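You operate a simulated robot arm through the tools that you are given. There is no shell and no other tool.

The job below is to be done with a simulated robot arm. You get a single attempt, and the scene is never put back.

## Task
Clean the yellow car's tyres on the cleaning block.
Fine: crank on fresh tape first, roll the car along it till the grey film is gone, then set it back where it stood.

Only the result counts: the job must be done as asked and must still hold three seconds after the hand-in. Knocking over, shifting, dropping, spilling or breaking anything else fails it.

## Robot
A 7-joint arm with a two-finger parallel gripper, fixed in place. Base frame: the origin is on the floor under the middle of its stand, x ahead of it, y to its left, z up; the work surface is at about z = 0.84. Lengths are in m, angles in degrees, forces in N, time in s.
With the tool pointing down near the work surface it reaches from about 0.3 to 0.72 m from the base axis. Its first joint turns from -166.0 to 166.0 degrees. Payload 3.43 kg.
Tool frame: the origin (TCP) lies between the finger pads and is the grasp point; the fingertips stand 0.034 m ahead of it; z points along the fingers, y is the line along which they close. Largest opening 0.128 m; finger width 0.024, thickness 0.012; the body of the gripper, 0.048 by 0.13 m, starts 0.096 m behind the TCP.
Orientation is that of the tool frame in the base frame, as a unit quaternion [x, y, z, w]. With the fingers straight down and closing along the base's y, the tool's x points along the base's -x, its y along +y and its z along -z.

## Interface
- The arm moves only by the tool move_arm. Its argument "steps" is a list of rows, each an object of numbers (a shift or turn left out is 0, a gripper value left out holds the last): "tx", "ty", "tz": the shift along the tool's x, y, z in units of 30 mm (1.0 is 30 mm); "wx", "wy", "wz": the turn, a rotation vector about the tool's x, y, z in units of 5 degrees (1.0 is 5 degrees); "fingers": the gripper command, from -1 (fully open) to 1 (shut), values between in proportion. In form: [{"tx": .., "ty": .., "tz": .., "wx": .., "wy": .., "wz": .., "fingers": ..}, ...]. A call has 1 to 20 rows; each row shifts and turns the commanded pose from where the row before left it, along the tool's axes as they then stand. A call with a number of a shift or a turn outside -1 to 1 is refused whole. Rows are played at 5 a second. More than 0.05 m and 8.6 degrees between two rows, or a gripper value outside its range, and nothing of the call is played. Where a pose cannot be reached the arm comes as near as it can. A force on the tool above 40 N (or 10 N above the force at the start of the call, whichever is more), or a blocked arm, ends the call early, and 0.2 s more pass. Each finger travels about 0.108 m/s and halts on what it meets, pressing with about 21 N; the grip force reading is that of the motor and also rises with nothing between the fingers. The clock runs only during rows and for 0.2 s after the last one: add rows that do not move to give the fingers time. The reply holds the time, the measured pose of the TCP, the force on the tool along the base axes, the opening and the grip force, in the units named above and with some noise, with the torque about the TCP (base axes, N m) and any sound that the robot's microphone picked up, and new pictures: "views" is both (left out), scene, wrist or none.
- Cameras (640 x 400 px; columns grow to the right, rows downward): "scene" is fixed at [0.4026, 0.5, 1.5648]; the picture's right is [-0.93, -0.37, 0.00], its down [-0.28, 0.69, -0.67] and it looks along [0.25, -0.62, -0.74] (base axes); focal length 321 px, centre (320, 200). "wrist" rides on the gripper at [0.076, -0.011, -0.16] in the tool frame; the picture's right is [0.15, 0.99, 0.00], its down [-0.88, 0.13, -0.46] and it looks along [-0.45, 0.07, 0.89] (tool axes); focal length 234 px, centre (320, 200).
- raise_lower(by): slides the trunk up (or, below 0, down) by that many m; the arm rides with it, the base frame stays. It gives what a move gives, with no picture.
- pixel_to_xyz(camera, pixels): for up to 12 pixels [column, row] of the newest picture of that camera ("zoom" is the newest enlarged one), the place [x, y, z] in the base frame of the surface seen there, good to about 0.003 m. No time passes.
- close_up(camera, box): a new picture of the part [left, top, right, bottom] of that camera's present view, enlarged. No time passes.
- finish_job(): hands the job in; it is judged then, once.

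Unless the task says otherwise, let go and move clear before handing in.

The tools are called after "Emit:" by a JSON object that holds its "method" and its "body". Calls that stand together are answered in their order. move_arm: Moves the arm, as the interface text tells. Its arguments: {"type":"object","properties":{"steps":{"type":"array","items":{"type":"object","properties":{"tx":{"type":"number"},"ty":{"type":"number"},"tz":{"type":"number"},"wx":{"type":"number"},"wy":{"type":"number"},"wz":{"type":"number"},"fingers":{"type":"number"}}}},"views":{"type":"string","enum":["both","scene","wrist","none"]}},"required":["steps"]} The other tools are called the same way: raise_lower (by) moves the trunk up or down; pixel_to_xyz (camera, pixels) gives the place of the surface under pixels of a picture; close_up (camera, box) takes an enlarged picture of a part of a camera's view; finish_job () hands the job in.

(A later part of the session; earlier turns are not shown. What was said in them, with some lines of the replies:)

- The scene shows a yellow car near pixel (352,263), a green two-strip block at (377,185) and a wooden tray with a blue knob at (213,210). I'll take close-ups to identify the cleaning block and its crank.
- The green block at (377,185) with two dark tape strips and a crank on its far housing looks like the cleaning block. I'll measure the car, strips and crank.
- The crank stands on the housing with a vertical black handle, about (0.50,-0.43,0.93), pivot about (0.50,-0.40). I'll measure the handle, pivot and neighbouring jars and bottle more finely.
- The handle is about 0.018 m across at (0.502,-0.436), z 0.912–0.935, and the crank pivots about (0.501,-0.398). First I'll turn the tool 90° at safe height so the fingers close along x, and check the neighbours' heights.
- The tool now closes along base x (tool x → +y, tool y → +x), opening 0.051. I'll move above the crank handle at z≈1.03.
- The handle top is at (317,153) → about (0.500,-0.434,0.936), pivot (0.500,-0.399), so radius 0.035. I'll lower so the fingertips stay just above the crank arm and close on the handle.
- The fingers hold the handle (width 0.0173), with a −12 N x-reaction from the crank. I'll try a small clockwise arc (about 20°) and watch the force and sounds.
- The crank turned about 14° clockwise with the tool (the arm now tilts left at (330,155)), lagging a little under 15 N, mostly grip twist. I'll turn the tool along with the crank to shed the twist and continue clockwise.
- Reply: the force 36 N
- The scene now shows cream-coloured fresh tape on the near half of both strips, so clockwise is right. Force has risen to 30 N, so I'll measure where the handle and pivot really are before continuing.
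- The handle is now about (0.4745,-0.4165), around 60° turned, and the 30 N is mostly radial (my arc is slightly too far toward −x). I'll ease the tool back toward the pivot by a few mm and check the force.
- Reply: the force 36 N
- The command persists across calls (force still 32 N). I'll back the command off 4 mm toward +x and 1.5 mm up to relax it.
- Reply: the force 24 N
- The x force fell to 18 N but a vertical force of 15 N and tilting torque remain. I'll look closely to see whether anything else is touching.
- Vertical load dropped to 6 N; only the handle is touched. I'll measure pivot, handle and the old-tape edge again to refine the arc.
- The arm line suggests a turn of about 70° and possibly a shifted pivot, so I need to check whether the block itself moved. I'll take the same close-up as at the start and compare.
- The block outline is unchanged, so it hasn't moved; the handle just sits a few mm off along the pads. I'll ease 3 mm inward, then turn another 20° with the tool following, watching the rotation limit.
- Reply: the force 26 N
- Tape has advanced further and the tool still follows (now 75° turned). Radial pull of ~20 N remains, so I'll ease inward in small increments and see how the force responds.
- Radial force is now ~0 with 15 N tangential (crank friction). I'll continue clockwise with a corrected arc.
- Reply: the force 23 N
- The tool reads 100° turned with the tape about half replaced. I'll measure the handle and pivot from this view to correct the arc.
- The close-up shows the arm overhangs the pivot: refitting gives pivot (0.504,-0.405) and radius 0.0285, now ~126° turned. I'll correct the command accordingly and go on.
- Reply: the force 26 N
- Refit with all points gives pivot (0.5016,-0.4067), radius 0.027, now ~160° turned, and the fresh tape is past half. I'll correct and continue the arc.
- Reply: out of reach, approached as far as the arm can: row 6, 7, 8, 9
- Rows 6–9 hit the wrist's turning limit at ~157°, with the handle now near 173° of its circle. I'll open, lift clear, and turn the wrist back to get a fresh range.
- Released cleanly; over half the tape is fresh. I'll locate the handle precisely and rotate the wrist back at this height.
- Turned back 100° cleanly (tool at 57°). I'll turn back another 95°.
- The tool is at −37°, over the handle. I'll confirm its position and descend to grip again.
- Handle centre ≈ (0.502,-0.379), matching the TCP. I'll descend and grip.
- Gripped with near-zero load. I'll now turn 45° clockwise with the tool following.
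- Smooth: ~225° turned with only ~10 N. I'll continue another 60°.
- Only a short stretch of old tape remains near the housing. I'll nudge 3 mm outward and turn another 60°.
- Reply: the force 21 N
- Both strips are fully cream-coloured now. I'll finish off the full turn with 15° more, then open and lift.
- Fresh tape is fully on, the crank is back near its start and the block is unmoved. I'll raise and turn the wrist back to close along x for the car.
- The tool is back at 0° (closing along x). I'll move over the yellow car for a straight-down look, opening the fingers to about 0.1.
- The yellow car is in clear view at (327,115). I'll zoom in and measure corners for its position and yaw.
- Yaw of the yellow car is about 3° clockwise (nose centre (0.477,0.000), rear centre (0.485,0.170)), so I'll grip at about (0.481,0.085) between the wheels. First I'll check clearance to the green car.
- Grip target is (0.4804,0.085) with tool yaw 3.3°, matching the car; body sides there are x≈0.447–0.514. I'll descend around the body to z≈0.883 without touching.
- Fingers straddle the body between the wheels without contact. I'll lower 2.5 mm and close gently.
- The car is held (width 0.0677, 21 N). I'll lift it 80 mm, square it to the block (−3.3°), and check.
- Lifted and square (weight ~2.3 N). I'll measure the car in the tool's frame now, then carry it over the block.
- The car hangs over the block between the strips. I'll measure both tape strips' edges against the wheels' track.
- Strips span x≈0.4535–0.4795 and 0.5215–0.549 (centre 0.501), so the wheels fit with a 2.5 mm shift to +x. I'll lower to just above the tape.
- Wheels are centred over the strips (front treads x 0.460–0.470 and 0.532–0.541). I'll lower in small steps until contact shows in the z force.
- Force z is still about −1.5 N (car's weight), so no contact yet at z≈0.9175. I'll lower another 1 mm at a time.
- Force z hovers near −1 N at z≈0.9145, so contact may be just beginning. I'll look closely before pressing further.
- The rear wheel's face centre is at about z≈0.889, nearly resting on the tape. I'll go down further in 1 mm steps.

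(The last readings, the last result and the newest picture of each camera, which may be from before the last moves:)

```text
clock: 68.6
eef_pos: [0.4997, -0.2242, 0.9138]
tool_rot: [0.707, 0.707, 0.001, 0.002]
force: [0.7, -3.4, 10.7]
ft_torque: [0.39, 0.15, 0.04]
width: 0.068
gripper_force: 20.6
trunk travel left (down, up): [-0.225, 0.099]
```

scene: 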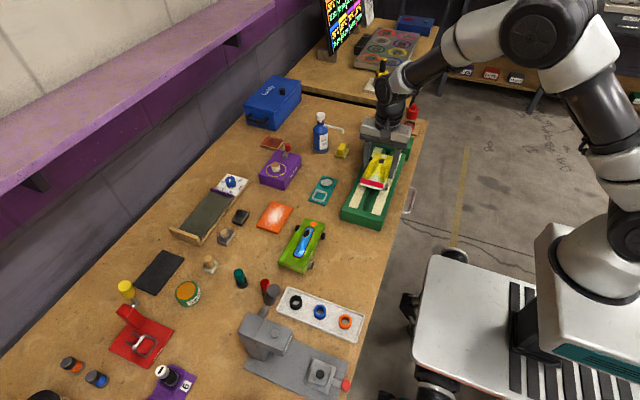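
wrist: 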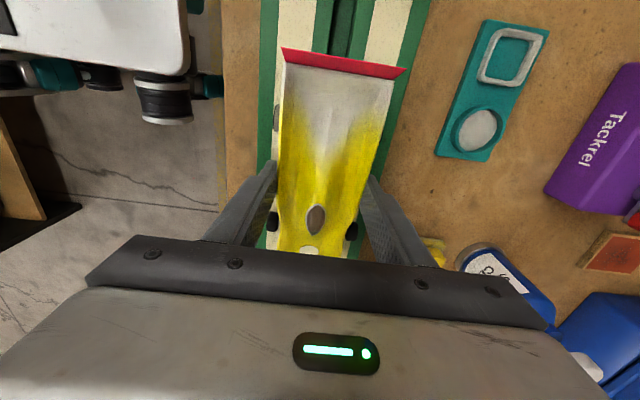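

Contact made: ~+10 N on the wheels, mostly on the rear axle. I'll ease off slightly and roll slowly back and forth over the tape.

Emit:
{"method": "move_arm", "body": {"steps": [{"tz": -0.025}, {"tx": -0.3}, {"tx": -0.3}, {"tx": -0.3}, {"tx": -0.3}, {}], "views": "none"}}

Emit:
{"method": "move_arm", "body": {"steps": [{"tx": 0.3}, {"tx": 0.3}, {"tx": 0.3}, {"tx": 0.3}, {"tx": 0.3}, {"tx": 0.3}, {"tx": 0.3}, {"tx": 0.3}, {}], "views": "both"}}

Emit:
{"method": "close_up", "body": {"camera": "scene", "box": [335, 125, 415, 215]}}

Emit:
{"method": "close_up", "body": {"camera": "wrist", "box": [240, 30, 400, 250]}}

```text
clock: 70.0
eef_pos: [0.5008, -0.261, 0.9136]
tool_rot: [0.707, 0.707, 0.0, 0.0]
force: [-0.1, 0.6, -1.9]
ft_torque: [-0.01, -0.02, 0.02]
width: 0.0677
gripper_force: 20.8
trunk travel left (down, up): [-0.225, 0.099]
```

```text
clock: 72.0
eef_pos: [0.4995, -0.1881, 0.9144]
tool_rot: [0.707, 0.707, 0.0, 0.0]
force: [-0.2, -0.6, -1.8]
ft_torque: [-0.02, 0.01, 0.0]
width: 0.068
gripper_force: 20.5
trunk travel left (down, up): [-0.225, 0.099]
```

scene: 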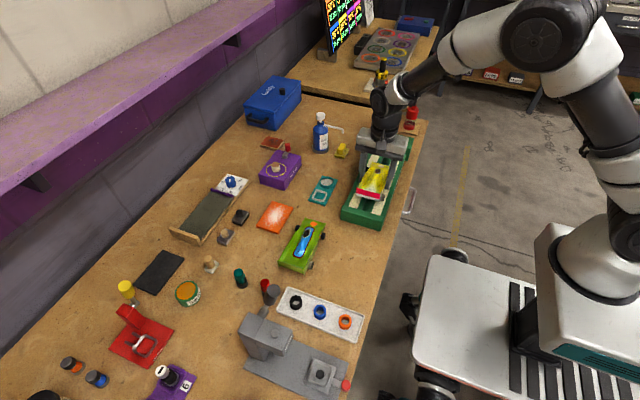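
wrist: 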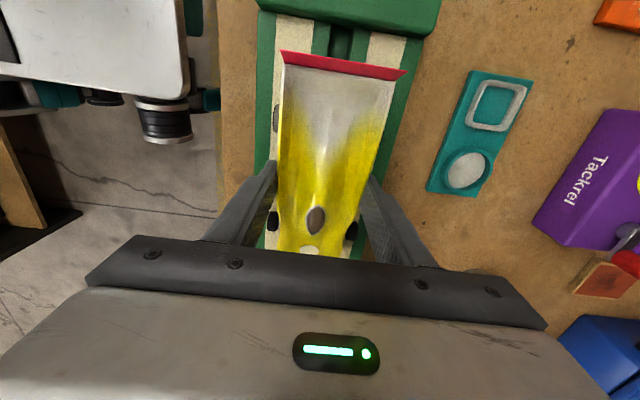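

```text
4.44 times, centred on (375, 170) of scene
```

zoom: 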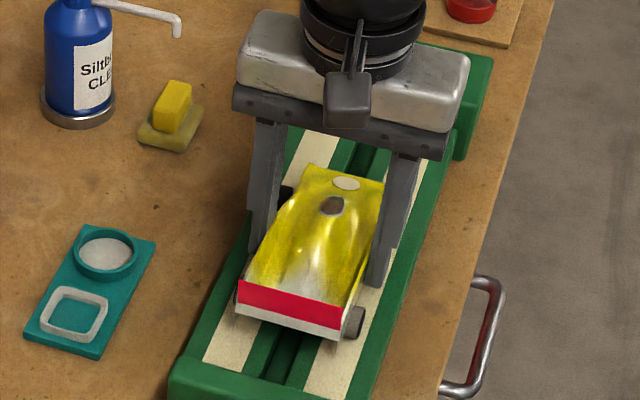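

```text
1.82 times, centred on (320, 140) of wrist
```

zoom: 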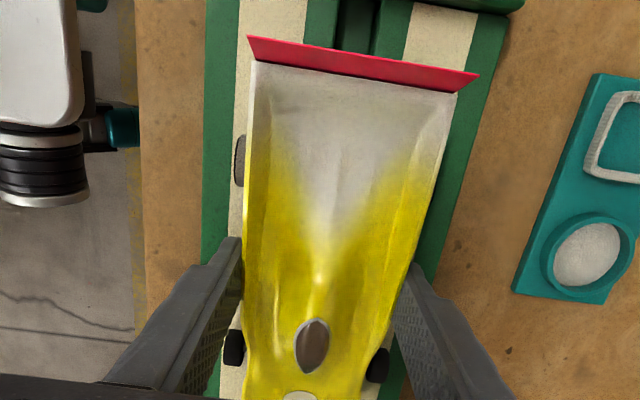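

After easing off, contact was lost (Fz back to −1.9 N) so the wheels hadn't rolled; the rear tyre still looks grey at (239,160). I'll press down ~1 mm again and roll with contact.

Emit:
{"method": "move_arm", "body": {"steps": [{"tz": 0.02}, {}], "views": "none"}}

Emit:
{"method": "move_arm", "body": {"steps": [{"tz": 0.015}, {}], "views": "none"}}

```text
clock: 72.6
eef_pos: [0.4988, -0.1893, 0.9145]
tool_rot: [0.707, 0.707, 0.001, 0.001]
force: [0.9, -0.3, -2.2]
ft_torque: [-0.02, 0.0, 0.01]
width: 0.0678
gripper_force: 21.2
trunk travel left (down, up): [-0.225, 0.099]
```

```text
clock: 73.2
eef_pos: [0.5005, -0.187, 0.9137]
tool_rot: [0.707, 0.707, 0.001, 0.0]
force: [-0.8, -0.4, 1.2]
ft_torque: [0.1, -0.03, 0.0]
width: 0.0678
gripper_force: 21.3
trunk travel left (down, up): [-0.225, 0.099]
```

Contact is back (+1.2 N). I'll add 0.5 mm more and roll toward −y about 72 mm.

Emit:
{"method": "move_arm", "body": {"steps": [{"tz": 0.017}, {"tx": -0.3}, {"tx": -0.3}, {"tx": -0.3}, {"tx": -0.3}, {"tx": -0.3}, {"tx": -0.3}, {"tx": -0.3}, {"tx": -0.3}], "views": "none"}}

Emit:
{"method": "close_up", "body": {"camera": "wrist", "box": [240, 30, 400, 250]}}

Emit:
{"method": "close_up", "body": {"camera": "scene", "box": [345, 125, 415, 200]}}

```text
clock: 75.2
eef_pos: [0.4999, -0.262, 0.9128]
tool_rot: [0.708, 0.706, 0.001, 0.001]
force: [0.2, 2.4, 7.1]
ft_torque: [0.48, -0.11, -0.07]
width: 0.0677
gripper_force: 21.4
trunk travel left (down, up): [-0.225, 0.099]
```

```text
1.82 times, centred on (320, 140) of wrist
```

zoom: 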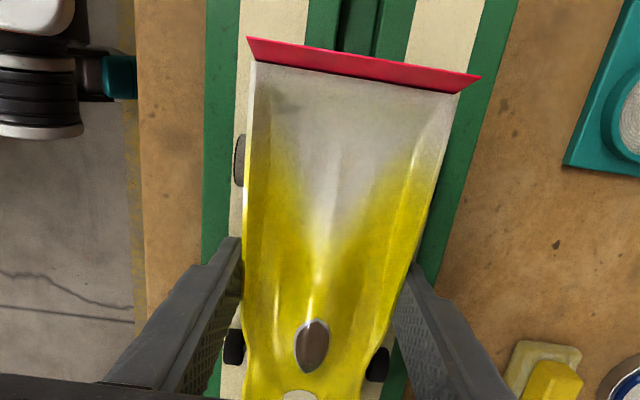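

```text
5.33 times, centred on (380, 162) of scene
```

zoom: 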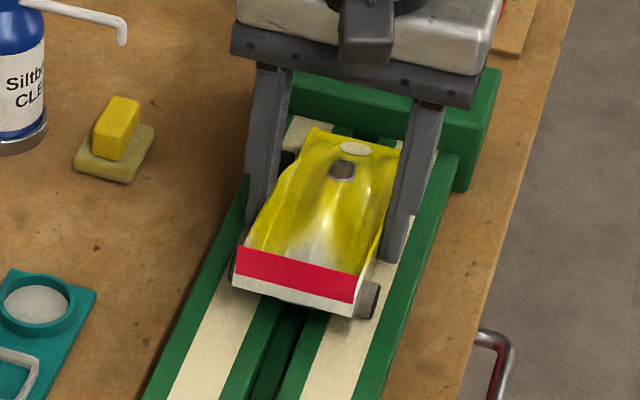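

The wheels are rolling under ~9 N load and the rear tyre near (368,300) looks a bit darker. I'll continue with more passes.

Emit:
{"method": "move_arm", "body": {"steps": [{"tx": 0.3}, {"tx": 0.3}, {"tx": 0.3}, {"tx": 0.3}, {"tx": 0.3}, {"tx": 0.3}, {"tx": 0.3}, {"tx": 0.3}, {"tx": -0.3}, {"tx": -0.3}, {"tx": -0.3}, {"tx": -0.3}, {"tx": -0.3}, {"tx": -0.3}, {"tx": -0.3}, {"tx": -0.3}], "views": "none"}}

Emit:
{"method": "close_up", "body": {"camera": "scene", "box": [345, 125, 415, 200]}}

Emit:
{"method": "close_up", "body": {"camera": "wrist", "box": [260, 90, 300, 140]}}

```text
clock: 78.6
eef_pos: [0.5005, -0.2606, 0.9123]
tool_rot: [0.707, 0.707, 0.001, 0.0]
force: [-0.1, 1.9, 4.8]
ft_torque: [0.35, -0.02, -0.03]
width: 0.0677
gripper_force: 20.4
trunk travel left (down, up): [-0.225, 0.099]
```

```text
5.33 times, centred on (380, 162) of scene
```

zoom: 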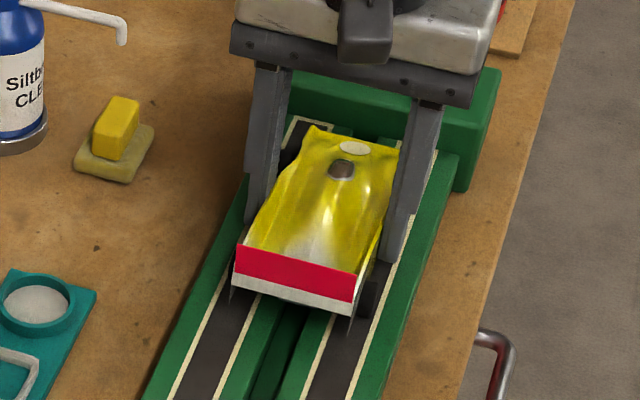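

```text
8.00 times, centred on (280, 115) of wrist
```

zoom: 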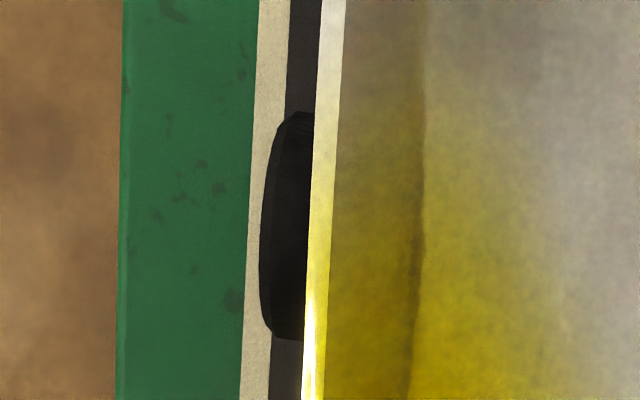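

The tape is now dark with dirt and the visible rear tyre is black. I'll check the other tyres closely.

Emit:
{"method": "close_up", "body": {"camera": "wrist", "box": [360, 100, 410, 180]}}

Emit:
{"method": "close_up", "body": {"camera": "scene", "box": [355, 165, 395, 200]}}

Emit:
{"method": "close_up", "body": {"camera": "wrist", "box": [250, 190, 370, 260]}}

```text
5.00 times, centred on (385, 140) of wrist
```

zoom: 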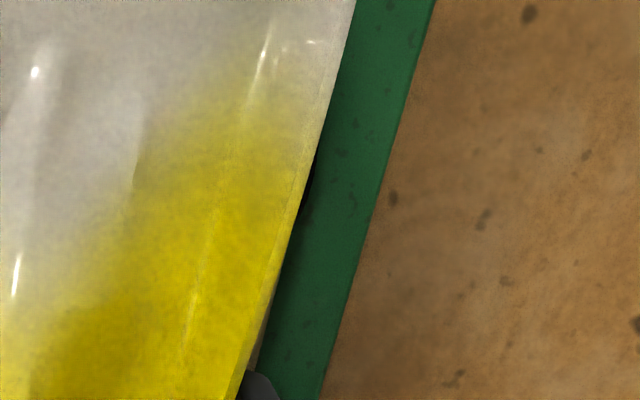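

```text
11.43 times, centred on (375, 182) of scene
```

zoom: 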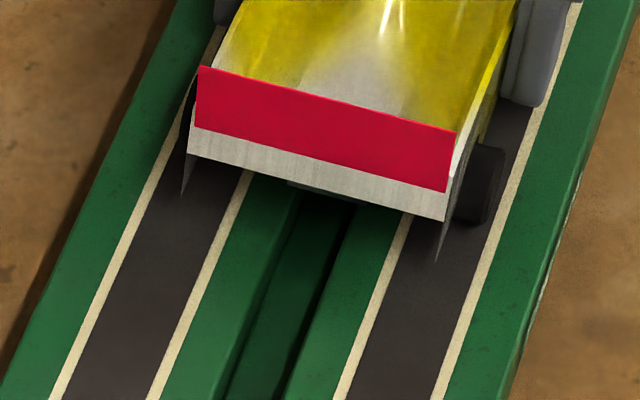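

```text
5.33 times, centred on (310, 225) of wrist
```

zoom: 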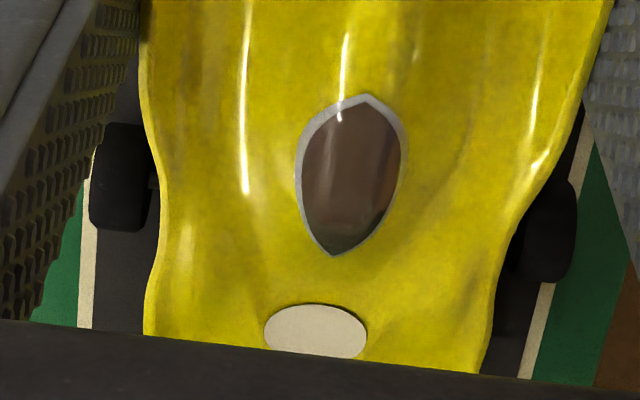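

All visible tyres are black and the tape has taken the dirt, so cleaning is done. I'll lift straight up and look at the far rear tyre as well.

Emit:
{"method": "move_arm", "body": {"steps": [{"tz": -0.3}, {"tz": -0.7}, {"tz": -1}, {}], "views": "both"}}

Emit:
{"method": "close_up", "body": {"camera": "wrist", "box": [240, 30, 400, 250]}}

Emit:
{"method": "close_up", "body": {"camera": "scene", "box": [335, 110, 425, 230]}}

```text
clock: 79.6
eef_pos: [0.5009, -0.26, 0.9732]
tool_rot: [0.708, 0.707, 0.001, 0.0]
force: [0.0, -0.1, -1.4]
ft_torque: [-0.01, -0.02, 0.01]
width: 0.0677
gripper_force: 21.0
trunk travel left (down, up): [-0.225, 0.099]
```

scene: 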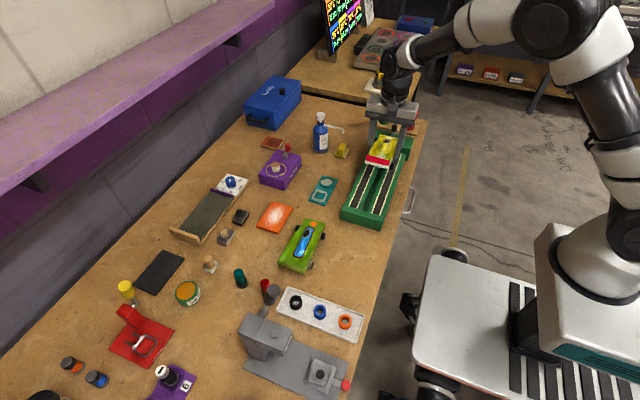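
wrist: 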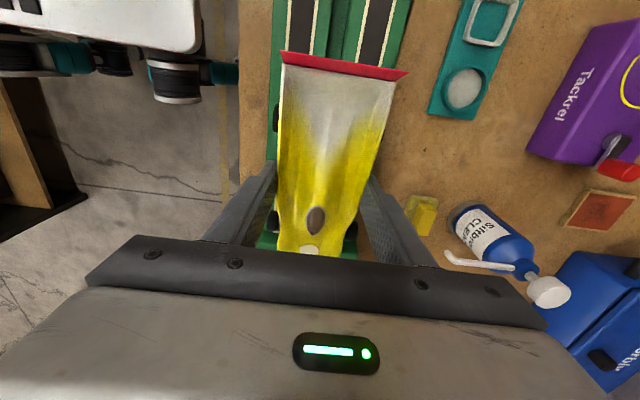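

```text
1.82 times, centred on (320, 140) of wrist
```

zoom: 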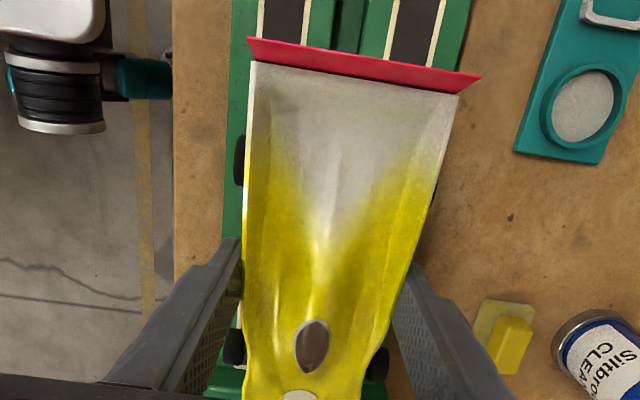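

```text
3.33 times, centred on (380, 170) of scene
```

zoom: 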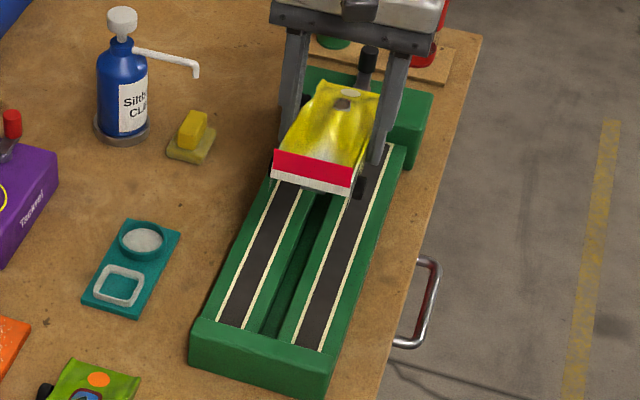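

The tyres look black on both sides. The car may have shifted a mm or two in the grip, so I'll measure it relative to the tool again before returning it.

Emit:
{"method": "close_up", "body": {"camera": "wrist", "box": [220, 40, 420, 240]}}

Emit:
{"method": "pixel_to_xyz", "body": {"camera": "zoom", "pixels": [[248, 54], [466, 88], [228, 155], [444, 192], [216, 362], [390, 382], [312, 334], [311, 388], [244, 26], [485, 62], [350, 72], [350, 150]]}}

Emit:
{"method": "close_up", "body": {"camera": "wrist", "box": [370, 90, 400, 150]}}

```text
2.00 times, centred on (320, 140) of wrist
```

zoom: 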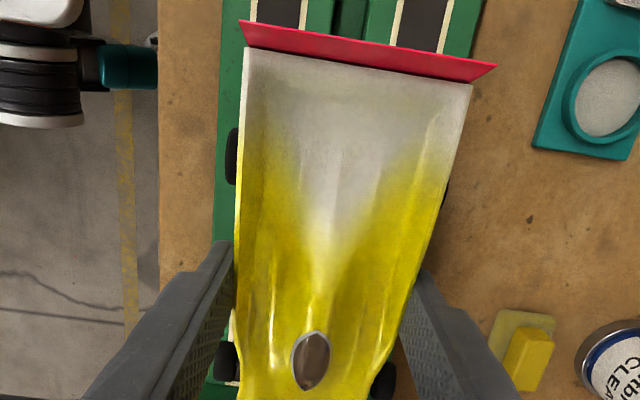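

```text
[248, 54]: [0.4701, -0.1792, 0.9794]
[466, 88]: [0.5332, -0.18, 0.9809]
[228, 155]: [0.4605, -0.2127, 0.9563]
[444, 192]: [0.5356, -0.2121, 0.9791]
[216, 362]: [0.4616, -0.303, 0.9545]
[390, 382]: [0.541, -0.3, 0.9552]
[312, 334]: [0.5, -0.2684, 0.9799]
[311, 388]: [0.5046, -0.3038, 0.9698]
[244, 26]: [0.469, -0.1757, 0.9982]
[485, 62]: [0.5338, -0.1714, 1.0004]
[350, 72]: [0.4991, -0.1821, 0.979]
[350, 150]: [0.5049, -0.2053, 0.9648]
```

```text
6.67 times, centred on (385, 120) of wrist
```

zoom: 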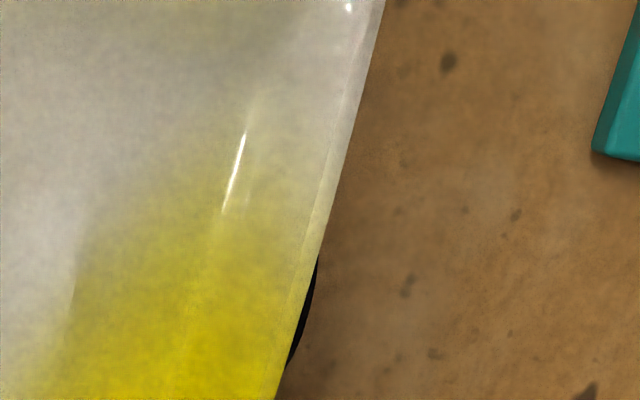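

The car has pitched ~3° nose-down in the grip (rear ~4 mm up) and slid ~1.5 mm; everything else is intact. I'll carry it back above its spot, turn back +3.3°, and level it with a small pitch.

Emit:
{"method": "move_arm", "body": {"steps": [{"tx": 0.966, "ty": -0.0567}, {"tx": 0.966, "ty": -0.0567}, {"tx": 0.966, "ty": -0.0567}, {"tx": 0.966, "ty": -0.0567}, {"tx": 0.966, "ty": -0.0567}, {"tx": 0.966, "ty": -0.0567}, {"tx": 0.966, "ty": -0.0567}, {"tx": 0.966, "ty": -0.0567}, {"tx": 0.966, "ty": -0.0567}, {"tx": 0.966, "ty": -0.0567}, {"tx": 0.966, "ty": -0.0567}, {"tx": 0.966, "ty": -0.0567}, {"wz": 0.66}, {"wy": -0.5}, {"tz": 0.5}, {}], "views": "both"}}

Emit:
{"method": "close_up", "body": {"camera": "wrist", "box": [220, 40, 420, 240]}}

Emit:
{"method": "close_up", "body": {"camera": "scene", "box": [320, 225, 385, 300]}}

```text
clock: 83.0
eef_pos: [0.479, 0.0871, 0.9555]
tool_rot: [0.727, 0.686, -0.015, 0.015]
force: [0.2, -0.4, -2.0]
ft_torque: [-0.05, 0.01, -0.01]
width: 0.0678
gripper_force: 21.0
trunk travel left (down, up): [-0.225, 0.099]
```

scene: 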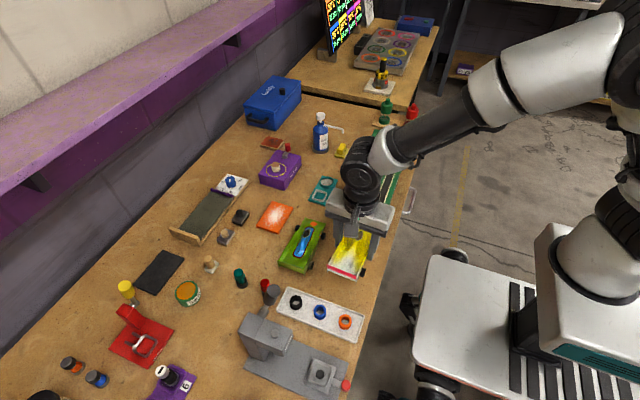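
wrist: 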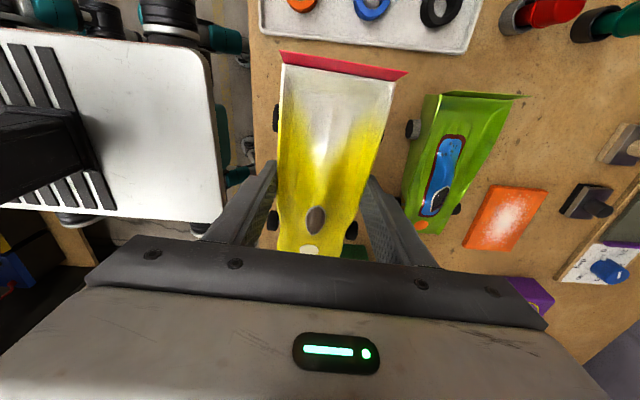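

```text
2.00 times, centred on (320, 140) of wrist
```

zoom: 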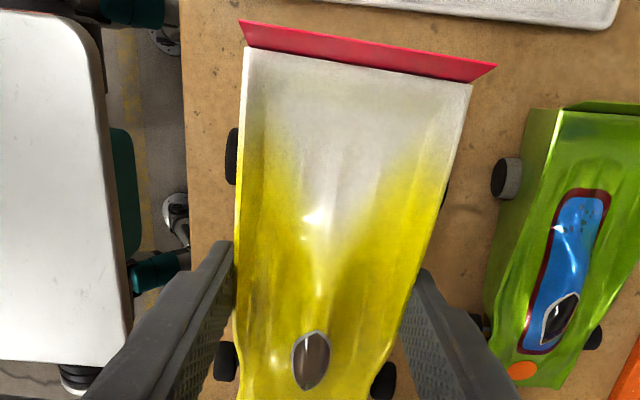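

```text
5.33 times, centred on (352, 262) of scene
```

zoom: 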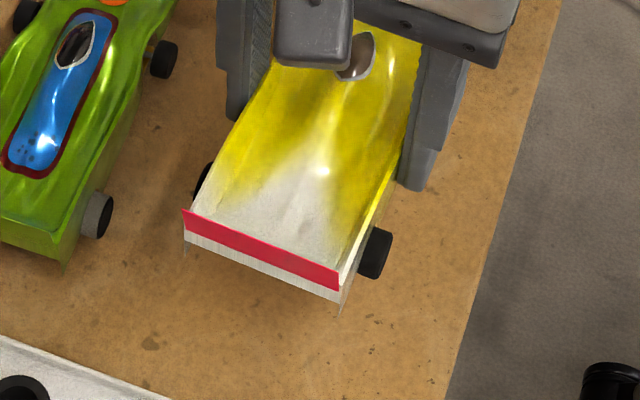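

Both rear tyres are clearly black now, and the car is over its spot. I'll descend (compensating for the slight tilt) to about 8 mm above resting height and compare.

Emit:
{"method": "move_arm", "body": {"steps": [{"tz": 0.6, "tx": 0.048}, {"tz": 0.6, "tx": 0.026}, {"tz": 0.6, "tx": 0.026}, {"tz": 0.4, "tx": 0.018}, {}], "views": "both"}}

Emit:
{"method": "close_up", "body": {"camera": "scene", "box": [320, 225, 385, 300]}}

Emit:
{"method": "close_up", "body": {"camera": "wrist", "box": [220, 40, 420, 240]}}

Emit:
{"method": "pixel_to_xyz", "body": {"camera": "zoom", "pixels": [[248, 54], [466, 90], [228, 155], [216, 362], [390, 382], [312, 334], [350, 72], [446, 196]]}}

```text
clock: 84.2
eef_pos: [0.4797, 0.0876, 0.8908]
tool_rot: [0.727, 0.686, -0.015, 0.015]
force: [0.7, 0.2, -1.1]
ft_torque: [-0.01, -0.02, 0.0]
width: 0.0679
gripper_force: 21.4
trunk travel left (down, up): [-0.225, 0.099]
```

scene: 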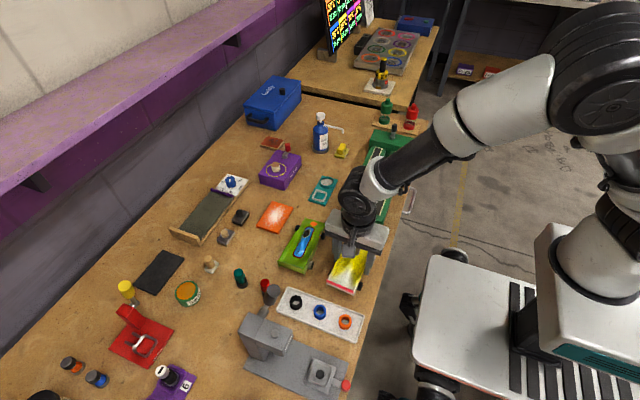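
wrist: 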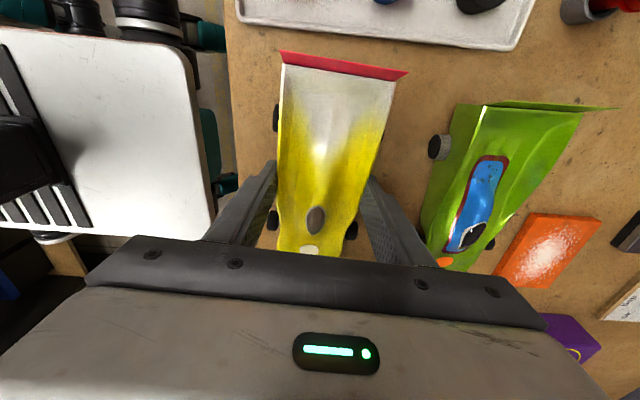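

```text
5.33 times, centred on (352, 262) of scene
```

zoom: 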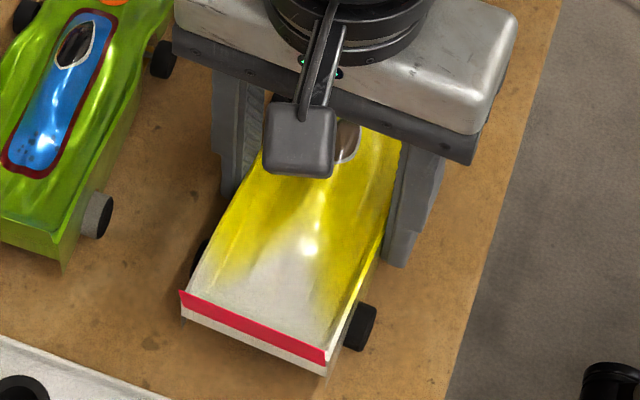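

```text
2.00 times, centred on (320, 140) of wrist
```

zoom: 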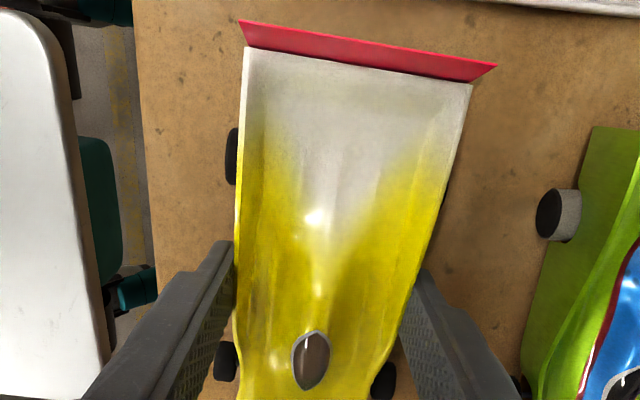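

```text
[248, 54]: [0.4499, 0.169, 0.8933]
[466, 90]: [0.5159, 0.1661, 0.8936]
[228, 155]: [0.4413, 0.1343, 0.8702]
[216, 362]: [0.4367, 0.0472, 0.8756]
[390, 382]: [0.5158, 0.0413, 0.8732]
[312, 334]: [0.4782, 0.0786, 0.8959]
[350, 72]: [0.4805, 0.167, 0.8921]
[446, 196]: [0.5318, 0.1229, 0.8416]
```

Wrist and scene measures agree the car is within ~2–3 mm of its original spot and level, ~8 mm above the table. I'll trim +1.8 mm x, −1.8 mm y and lower 6 mm.

Emit:
{"method": "move_arm", "body": {"steps": [{"ty": 0.06, "tx": -0.05}, {"tz": 0.1}, {"tz": 0.1}, {}], "views": "none"}}

Emit:
{"method": "move_arm", "body": {"steps": [{"tz": 0.035}, {}], "views": "none"}}

```text
clock: 85.2
eef_pos: [0.4805, 0.0857, 0.8846]
tool_rot: [0.727, 0.686, -0.015, 0.016]
force: [-0.7, 0.8, -1.6]
ft_torque: [0.0, -0.02, 0.01]
width: 0.0678
gripper_force: 20.7
trunk travel left (down, up): [-0.225, 0.099]
```

```text
clock: 85.8
eef_pos: [0.4802, 0.086, 0.8828]
tool_rot: [0.727, 0.686, -0.016, 0.015]
force: [-0.8, -0.5, -2.2]
ft_torque: [-0.03, 0.02, 0.02]
width: 0.0678
gripper_force: 20.6
trunk travel left (down, up): [-0.225, 0.099]
```

No table contact yet (Fz ≈ −2 N at z≈0.883). I'll keep lowering in 1 mm steps.

Emit:
{"method": "move_arm", "body": {"steps": [{"tz": 0.035}, {}], "views": "none"}}

Emit:
{"method": "move_arm", "body": {"steps": [{"tz": 0.03}, {}], "views": "none"}}

```text
clock: 86.4
eef_pos: [0.4815, 0.0865, 0.8841]
tool_rot: [0.727, 0.687, -0.016, 0.015]
force: [-0.4, -0.2, -2.6]
ft_torque: [0.02, 0.01, 0.04]
width: 0.0673
gripper_force: 21.1
trunk travel left (down, up): [-0.225, 0.099]
```

```text
clock: 87.0
eef_pos: [0.4801, 0.085, 0.8823]
tool_rot: [0.727, 0.686, -0.015, 0.016]
force: [-0.4, 0.6, -1.4]
ft_torque: [-0.01, -0.01, -0.02]
width: 0.0674
gripper_force: 21.3
trunk travel left (down, up): [-0.225, 0.099]
```

Still only the car's weight on the tool; the car sits ~2 mm higher in the grip, so I'll lower a little more.

Emit:
{"method": "move_arm", "body": {"steps": [{"tz": 0.03}, {}], "views": "none"}}

Emit:
{"method": "move_arm", "body": {"steps": [{"tz": 0.03}, {}], "views": "scene"}}

Emit:
{"method": "close_up", "body": {"camera": "scene", "box": [320, 225, 385, 300]}}

```text
clock: 87.6
eef_pos: [0.4824, 0.0859, 0.8826]
tool_rot: [0.727, 0.686, -0.015, 0.015]
force: [-3.1, 1.1, 9.2]
ft_torque: [0.53, 0.36, 0.12]
width: 0.068
gripper_force: 21.0
trunk travel left (down, up): [-0.225, 0.099]
```

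```text
clock: 88.2
eef_pos: [0.4814, 0.0861, 0.8819]
tool_rot: [0.726, 0.687, -0.015, 0.016]
force: [-3.1, -2.7, 20.1]
ft_torque: [-0.06, 0.37, 0.08]
width: 0.0679
gripper_force: 21.0
trunk travel left (down, up): [-0.225, 0.099]
```

scene: 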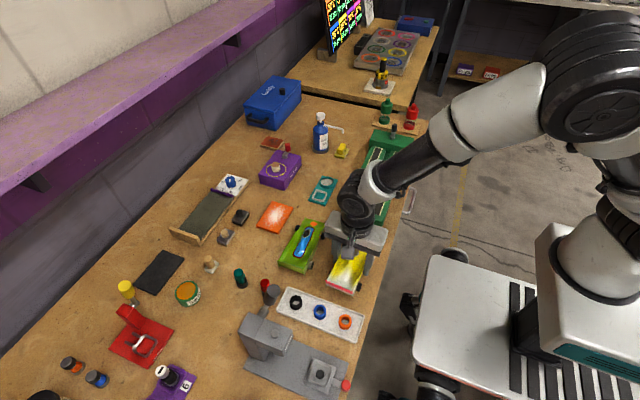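

```text
5.33 times, centred on (352, 262) of scene
```

zoom: 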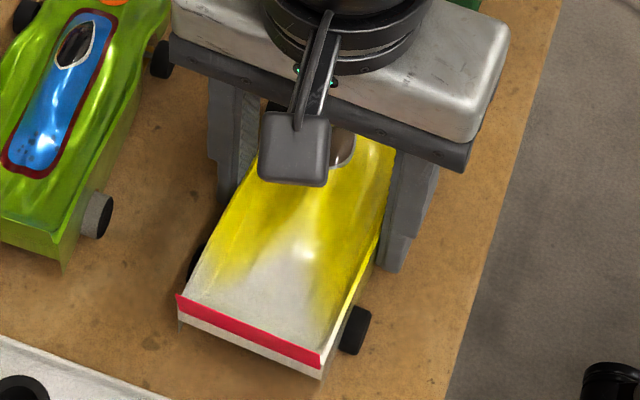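

Both axles now bear on the table (Fz 20 N, no tilt torque) and the red strip at (178,295)–(322,360) matches its original pixels. I'll ease the pressure, then open slowly.

Emit:
{"method": "move_arm", "body": {"steps": [{"tz": -0.03}, {"tz": -0.015}, {}], "views": "none"}}

```text
clock: 89.0
eef_pos: [0.4813, 0.0853, 0.8812]
tool_rot: [0.727, 0.686, -0.015, 0.015]
force: [-0.6, -2.4, 9.4]
ft_torque: [0.15, -0.15, -0.08]
width: 0.0679
gripper_force: 21.2
trunk travel left (down, up): [-0.225, 0.099]
```

Load is down to 9 N; I'll ease another 0.6 mm and open the fingers gradually.

Emit:
{"method": "move_arm", "body": {"steps": [{"tz": -0.02}, {}, {"fingers": -0.05}, {"fingers": -0.1}, {"fingers": -0.2}, {"fingers": -0.35}, {"fingers": -0.5}, {}], "views": "both"}}

Emit:
{"method": "close_up", "body": {"camera": "scene", "box": [320, 225, 385, 300]}}

Emit:
{"method": "close_up", "body": {"camera": "wrist", "box": [220, 40, 420, 240]}}

```text
clock: 90.8
eef_pos: [0.4827, 0.0858, 0.8821]
tool_rot: [0.727, 0.686, -0.015, 0.016]
force: [1.1, 0.0, -0.1]
ft_torque: [-0.01, -0.03, 0.01]
width: 0.0959
gripper_force: 0.1
trunk travel left (down, up): [-0.225, 0.099]
```

scene: 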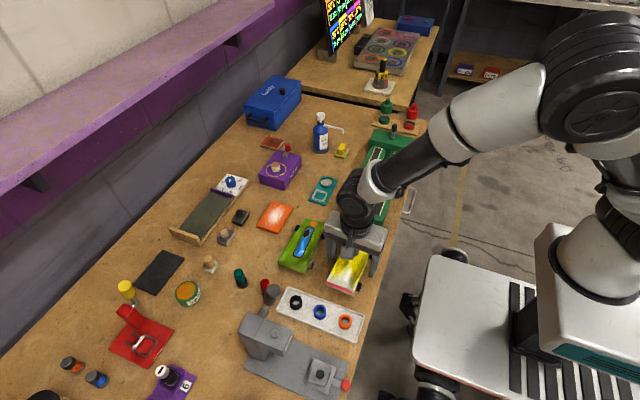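
wrist: 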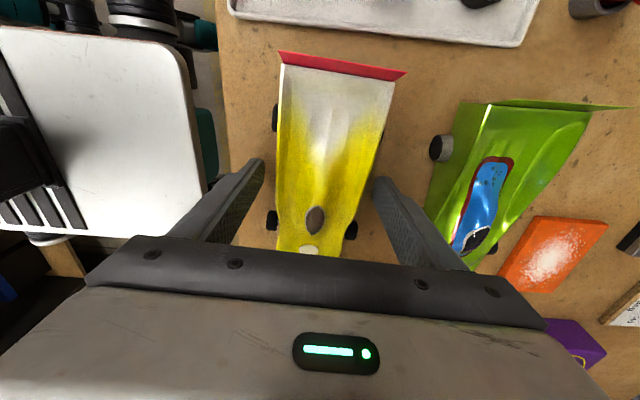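

```text
5.33 times, centred on (352, 262) of scene
```

zoom: 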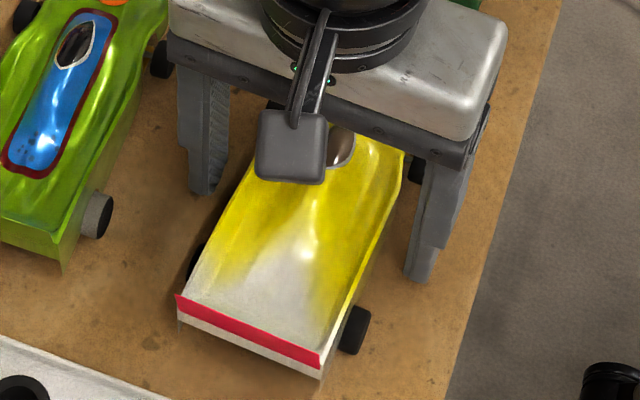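

```text
2.00 times, centred on (320, 140) of wrist
```

zoom: 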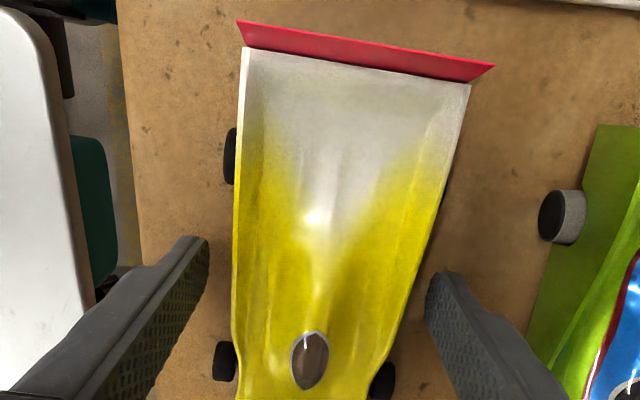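

The car stands free with black tyres, strip pixels matching the original. I'll raise the arm clear and verify its position and the rest of the bench.

Emit:
{"method": "move_arm", "body": {"steps": [{"tz": -0.5}, {"tz": -1}, {"tz": -1}, {"tz": -1}, {"tz": -1}, {"wy": 0.5, "tz": -0.5}, {"tx": -1}, {"tx": -1}, {"tx": -1}, {"tx": -1}, {"tx": -1}, {"tx": -1}, {}], "views": "both"}}

Emit:
{"method": "close_up", "body": {"camera": "scene", "box": [320, 225, 385, 300]}}

Emit:
{"method": "close_up", "body": {"camera": "scene", "box": [320, 110, 440, 240]}}

```text
clock: 93.6
eef_pos: [0.4729, -0.0854, 1.0331]
tool_rot: [0.727, 0.687, 0.0, 0.001]
force: [0.6, 0.1, -0.5]
ft_torque: [0.0, 0.0, -0.01]
width: 0.096
gripper_force: 0.0
trunk travel left (down, up): [-0.225, 0.099]
```

scene: 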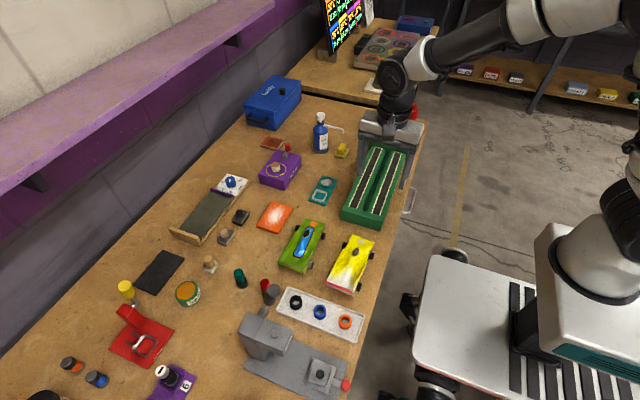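
wrist: 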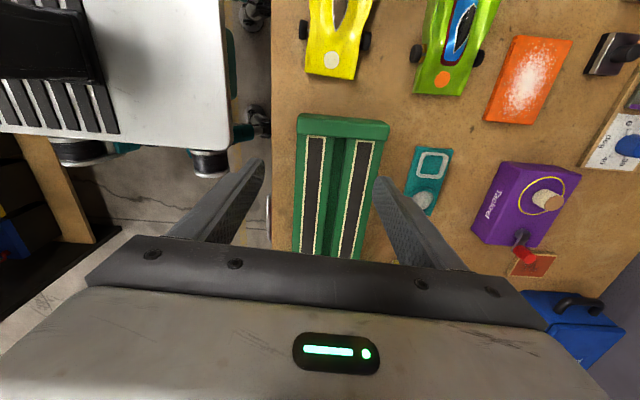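

```text
5.33 times, centred on (352, 262) of scene
```

zoom: 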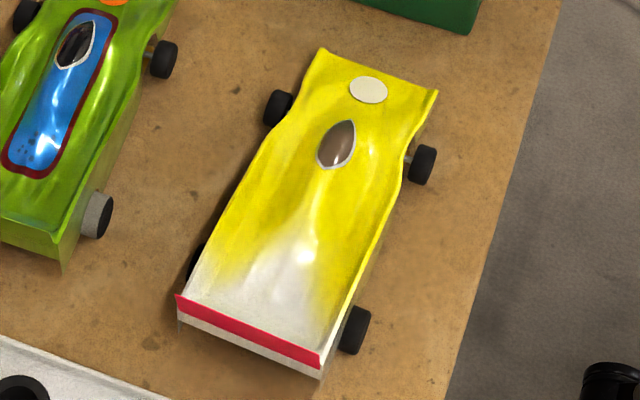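

```text
3.08 times, centred on (380, 175) of scene
```

zoom: 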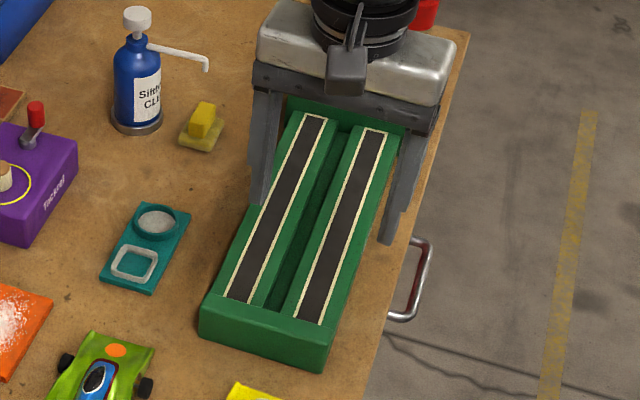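

The final car pixels match the start to within ~3 zoomed px (~1.5 mm), and the block is unmoved. I'll look at the far-side rear tyre from the +x side to be sure its film is gone too.

Emit:
{"method": "move_arm", "body": {"steps": [{"tz": -0.5, "ty": 0.8}, {"tx": 0.95, "ty": 0.8}, {"tx": 0.95, "ty": 0.8}, {"tx": 0.95, "ty": 0.8}, {"tx": 0.95, "ty": 0.5}, {"tx": 0.95}, {"tx": 0.95}, {}], "views": "both"}}

Emit:
{"method": "close_up", "body": {"camera": "wrist", "box": [200, 20, 360, 200]}}

```text
clock: 95.4
eef_pos: [0.5923, 0.0761, 1.047]
tool_rot: [0.727, 0.686, 0.001, 0.001]
force: [-0.5, 0.1, 0.6]
ft_torque: [-0.04, 0.0, 0.02]
width: 0.096
gripper_force: 0.2
trunk travel left (down, up): [-0.225, 0.099]
```

scene: 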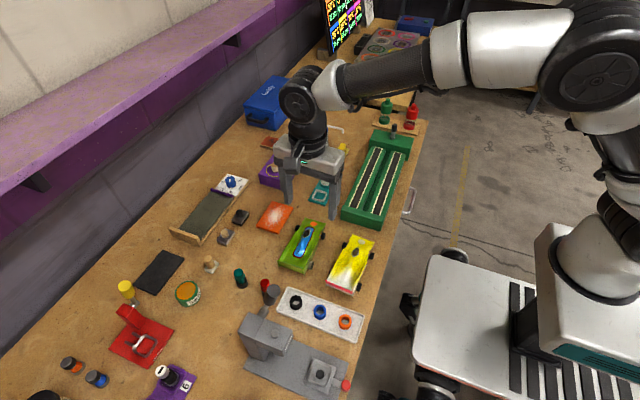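
wrist: 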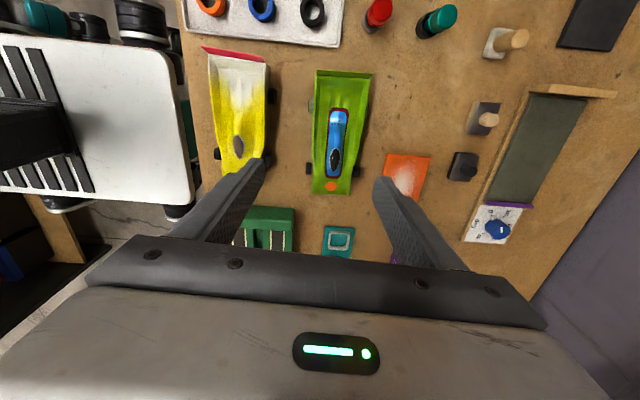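

```text
2.22 times, centred on (280, 110) of wrist
```

zoom: 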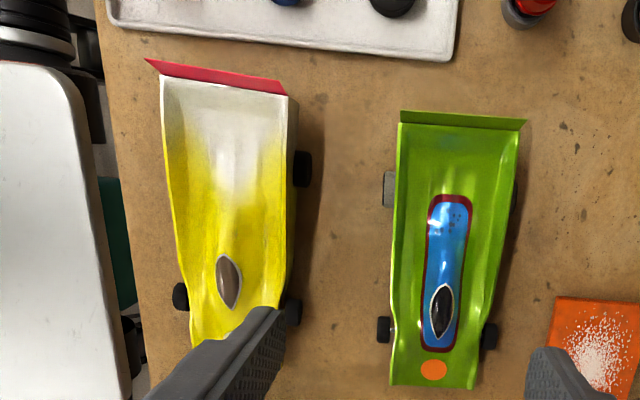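

The far-side rear tyre at (302,168) is black too. The green car beside it still has its grey film, the car stands where it began, and the block, jars and other items look unchanged. The arm is clear, so I'm handing in.

Emit:
{"method": "finish_job", "body": {}}

```text
The job is handed in.
```

The yellow car's tyres are clean and the car is back where it stood, within about 1.5 mm by the scene camera. I handed the job in but saw no verdict.

- **Tape:** I turned the crank one full turn clockwise. Both strips on the green block were fully fresh before the car touched them.
- **Cleaning:** I rolled the car three passes of about 72 mm along the tape under light pressure. All four tyres now show black, including the far rear one, which I checked from the other side. The strips have turned dark with the dirt.
- **Put back:** I set the car down with both axles on the table, opened the fingers slowly and moved the arm clear. The block stayed put, and the other items looked unchanged in the final pictures.
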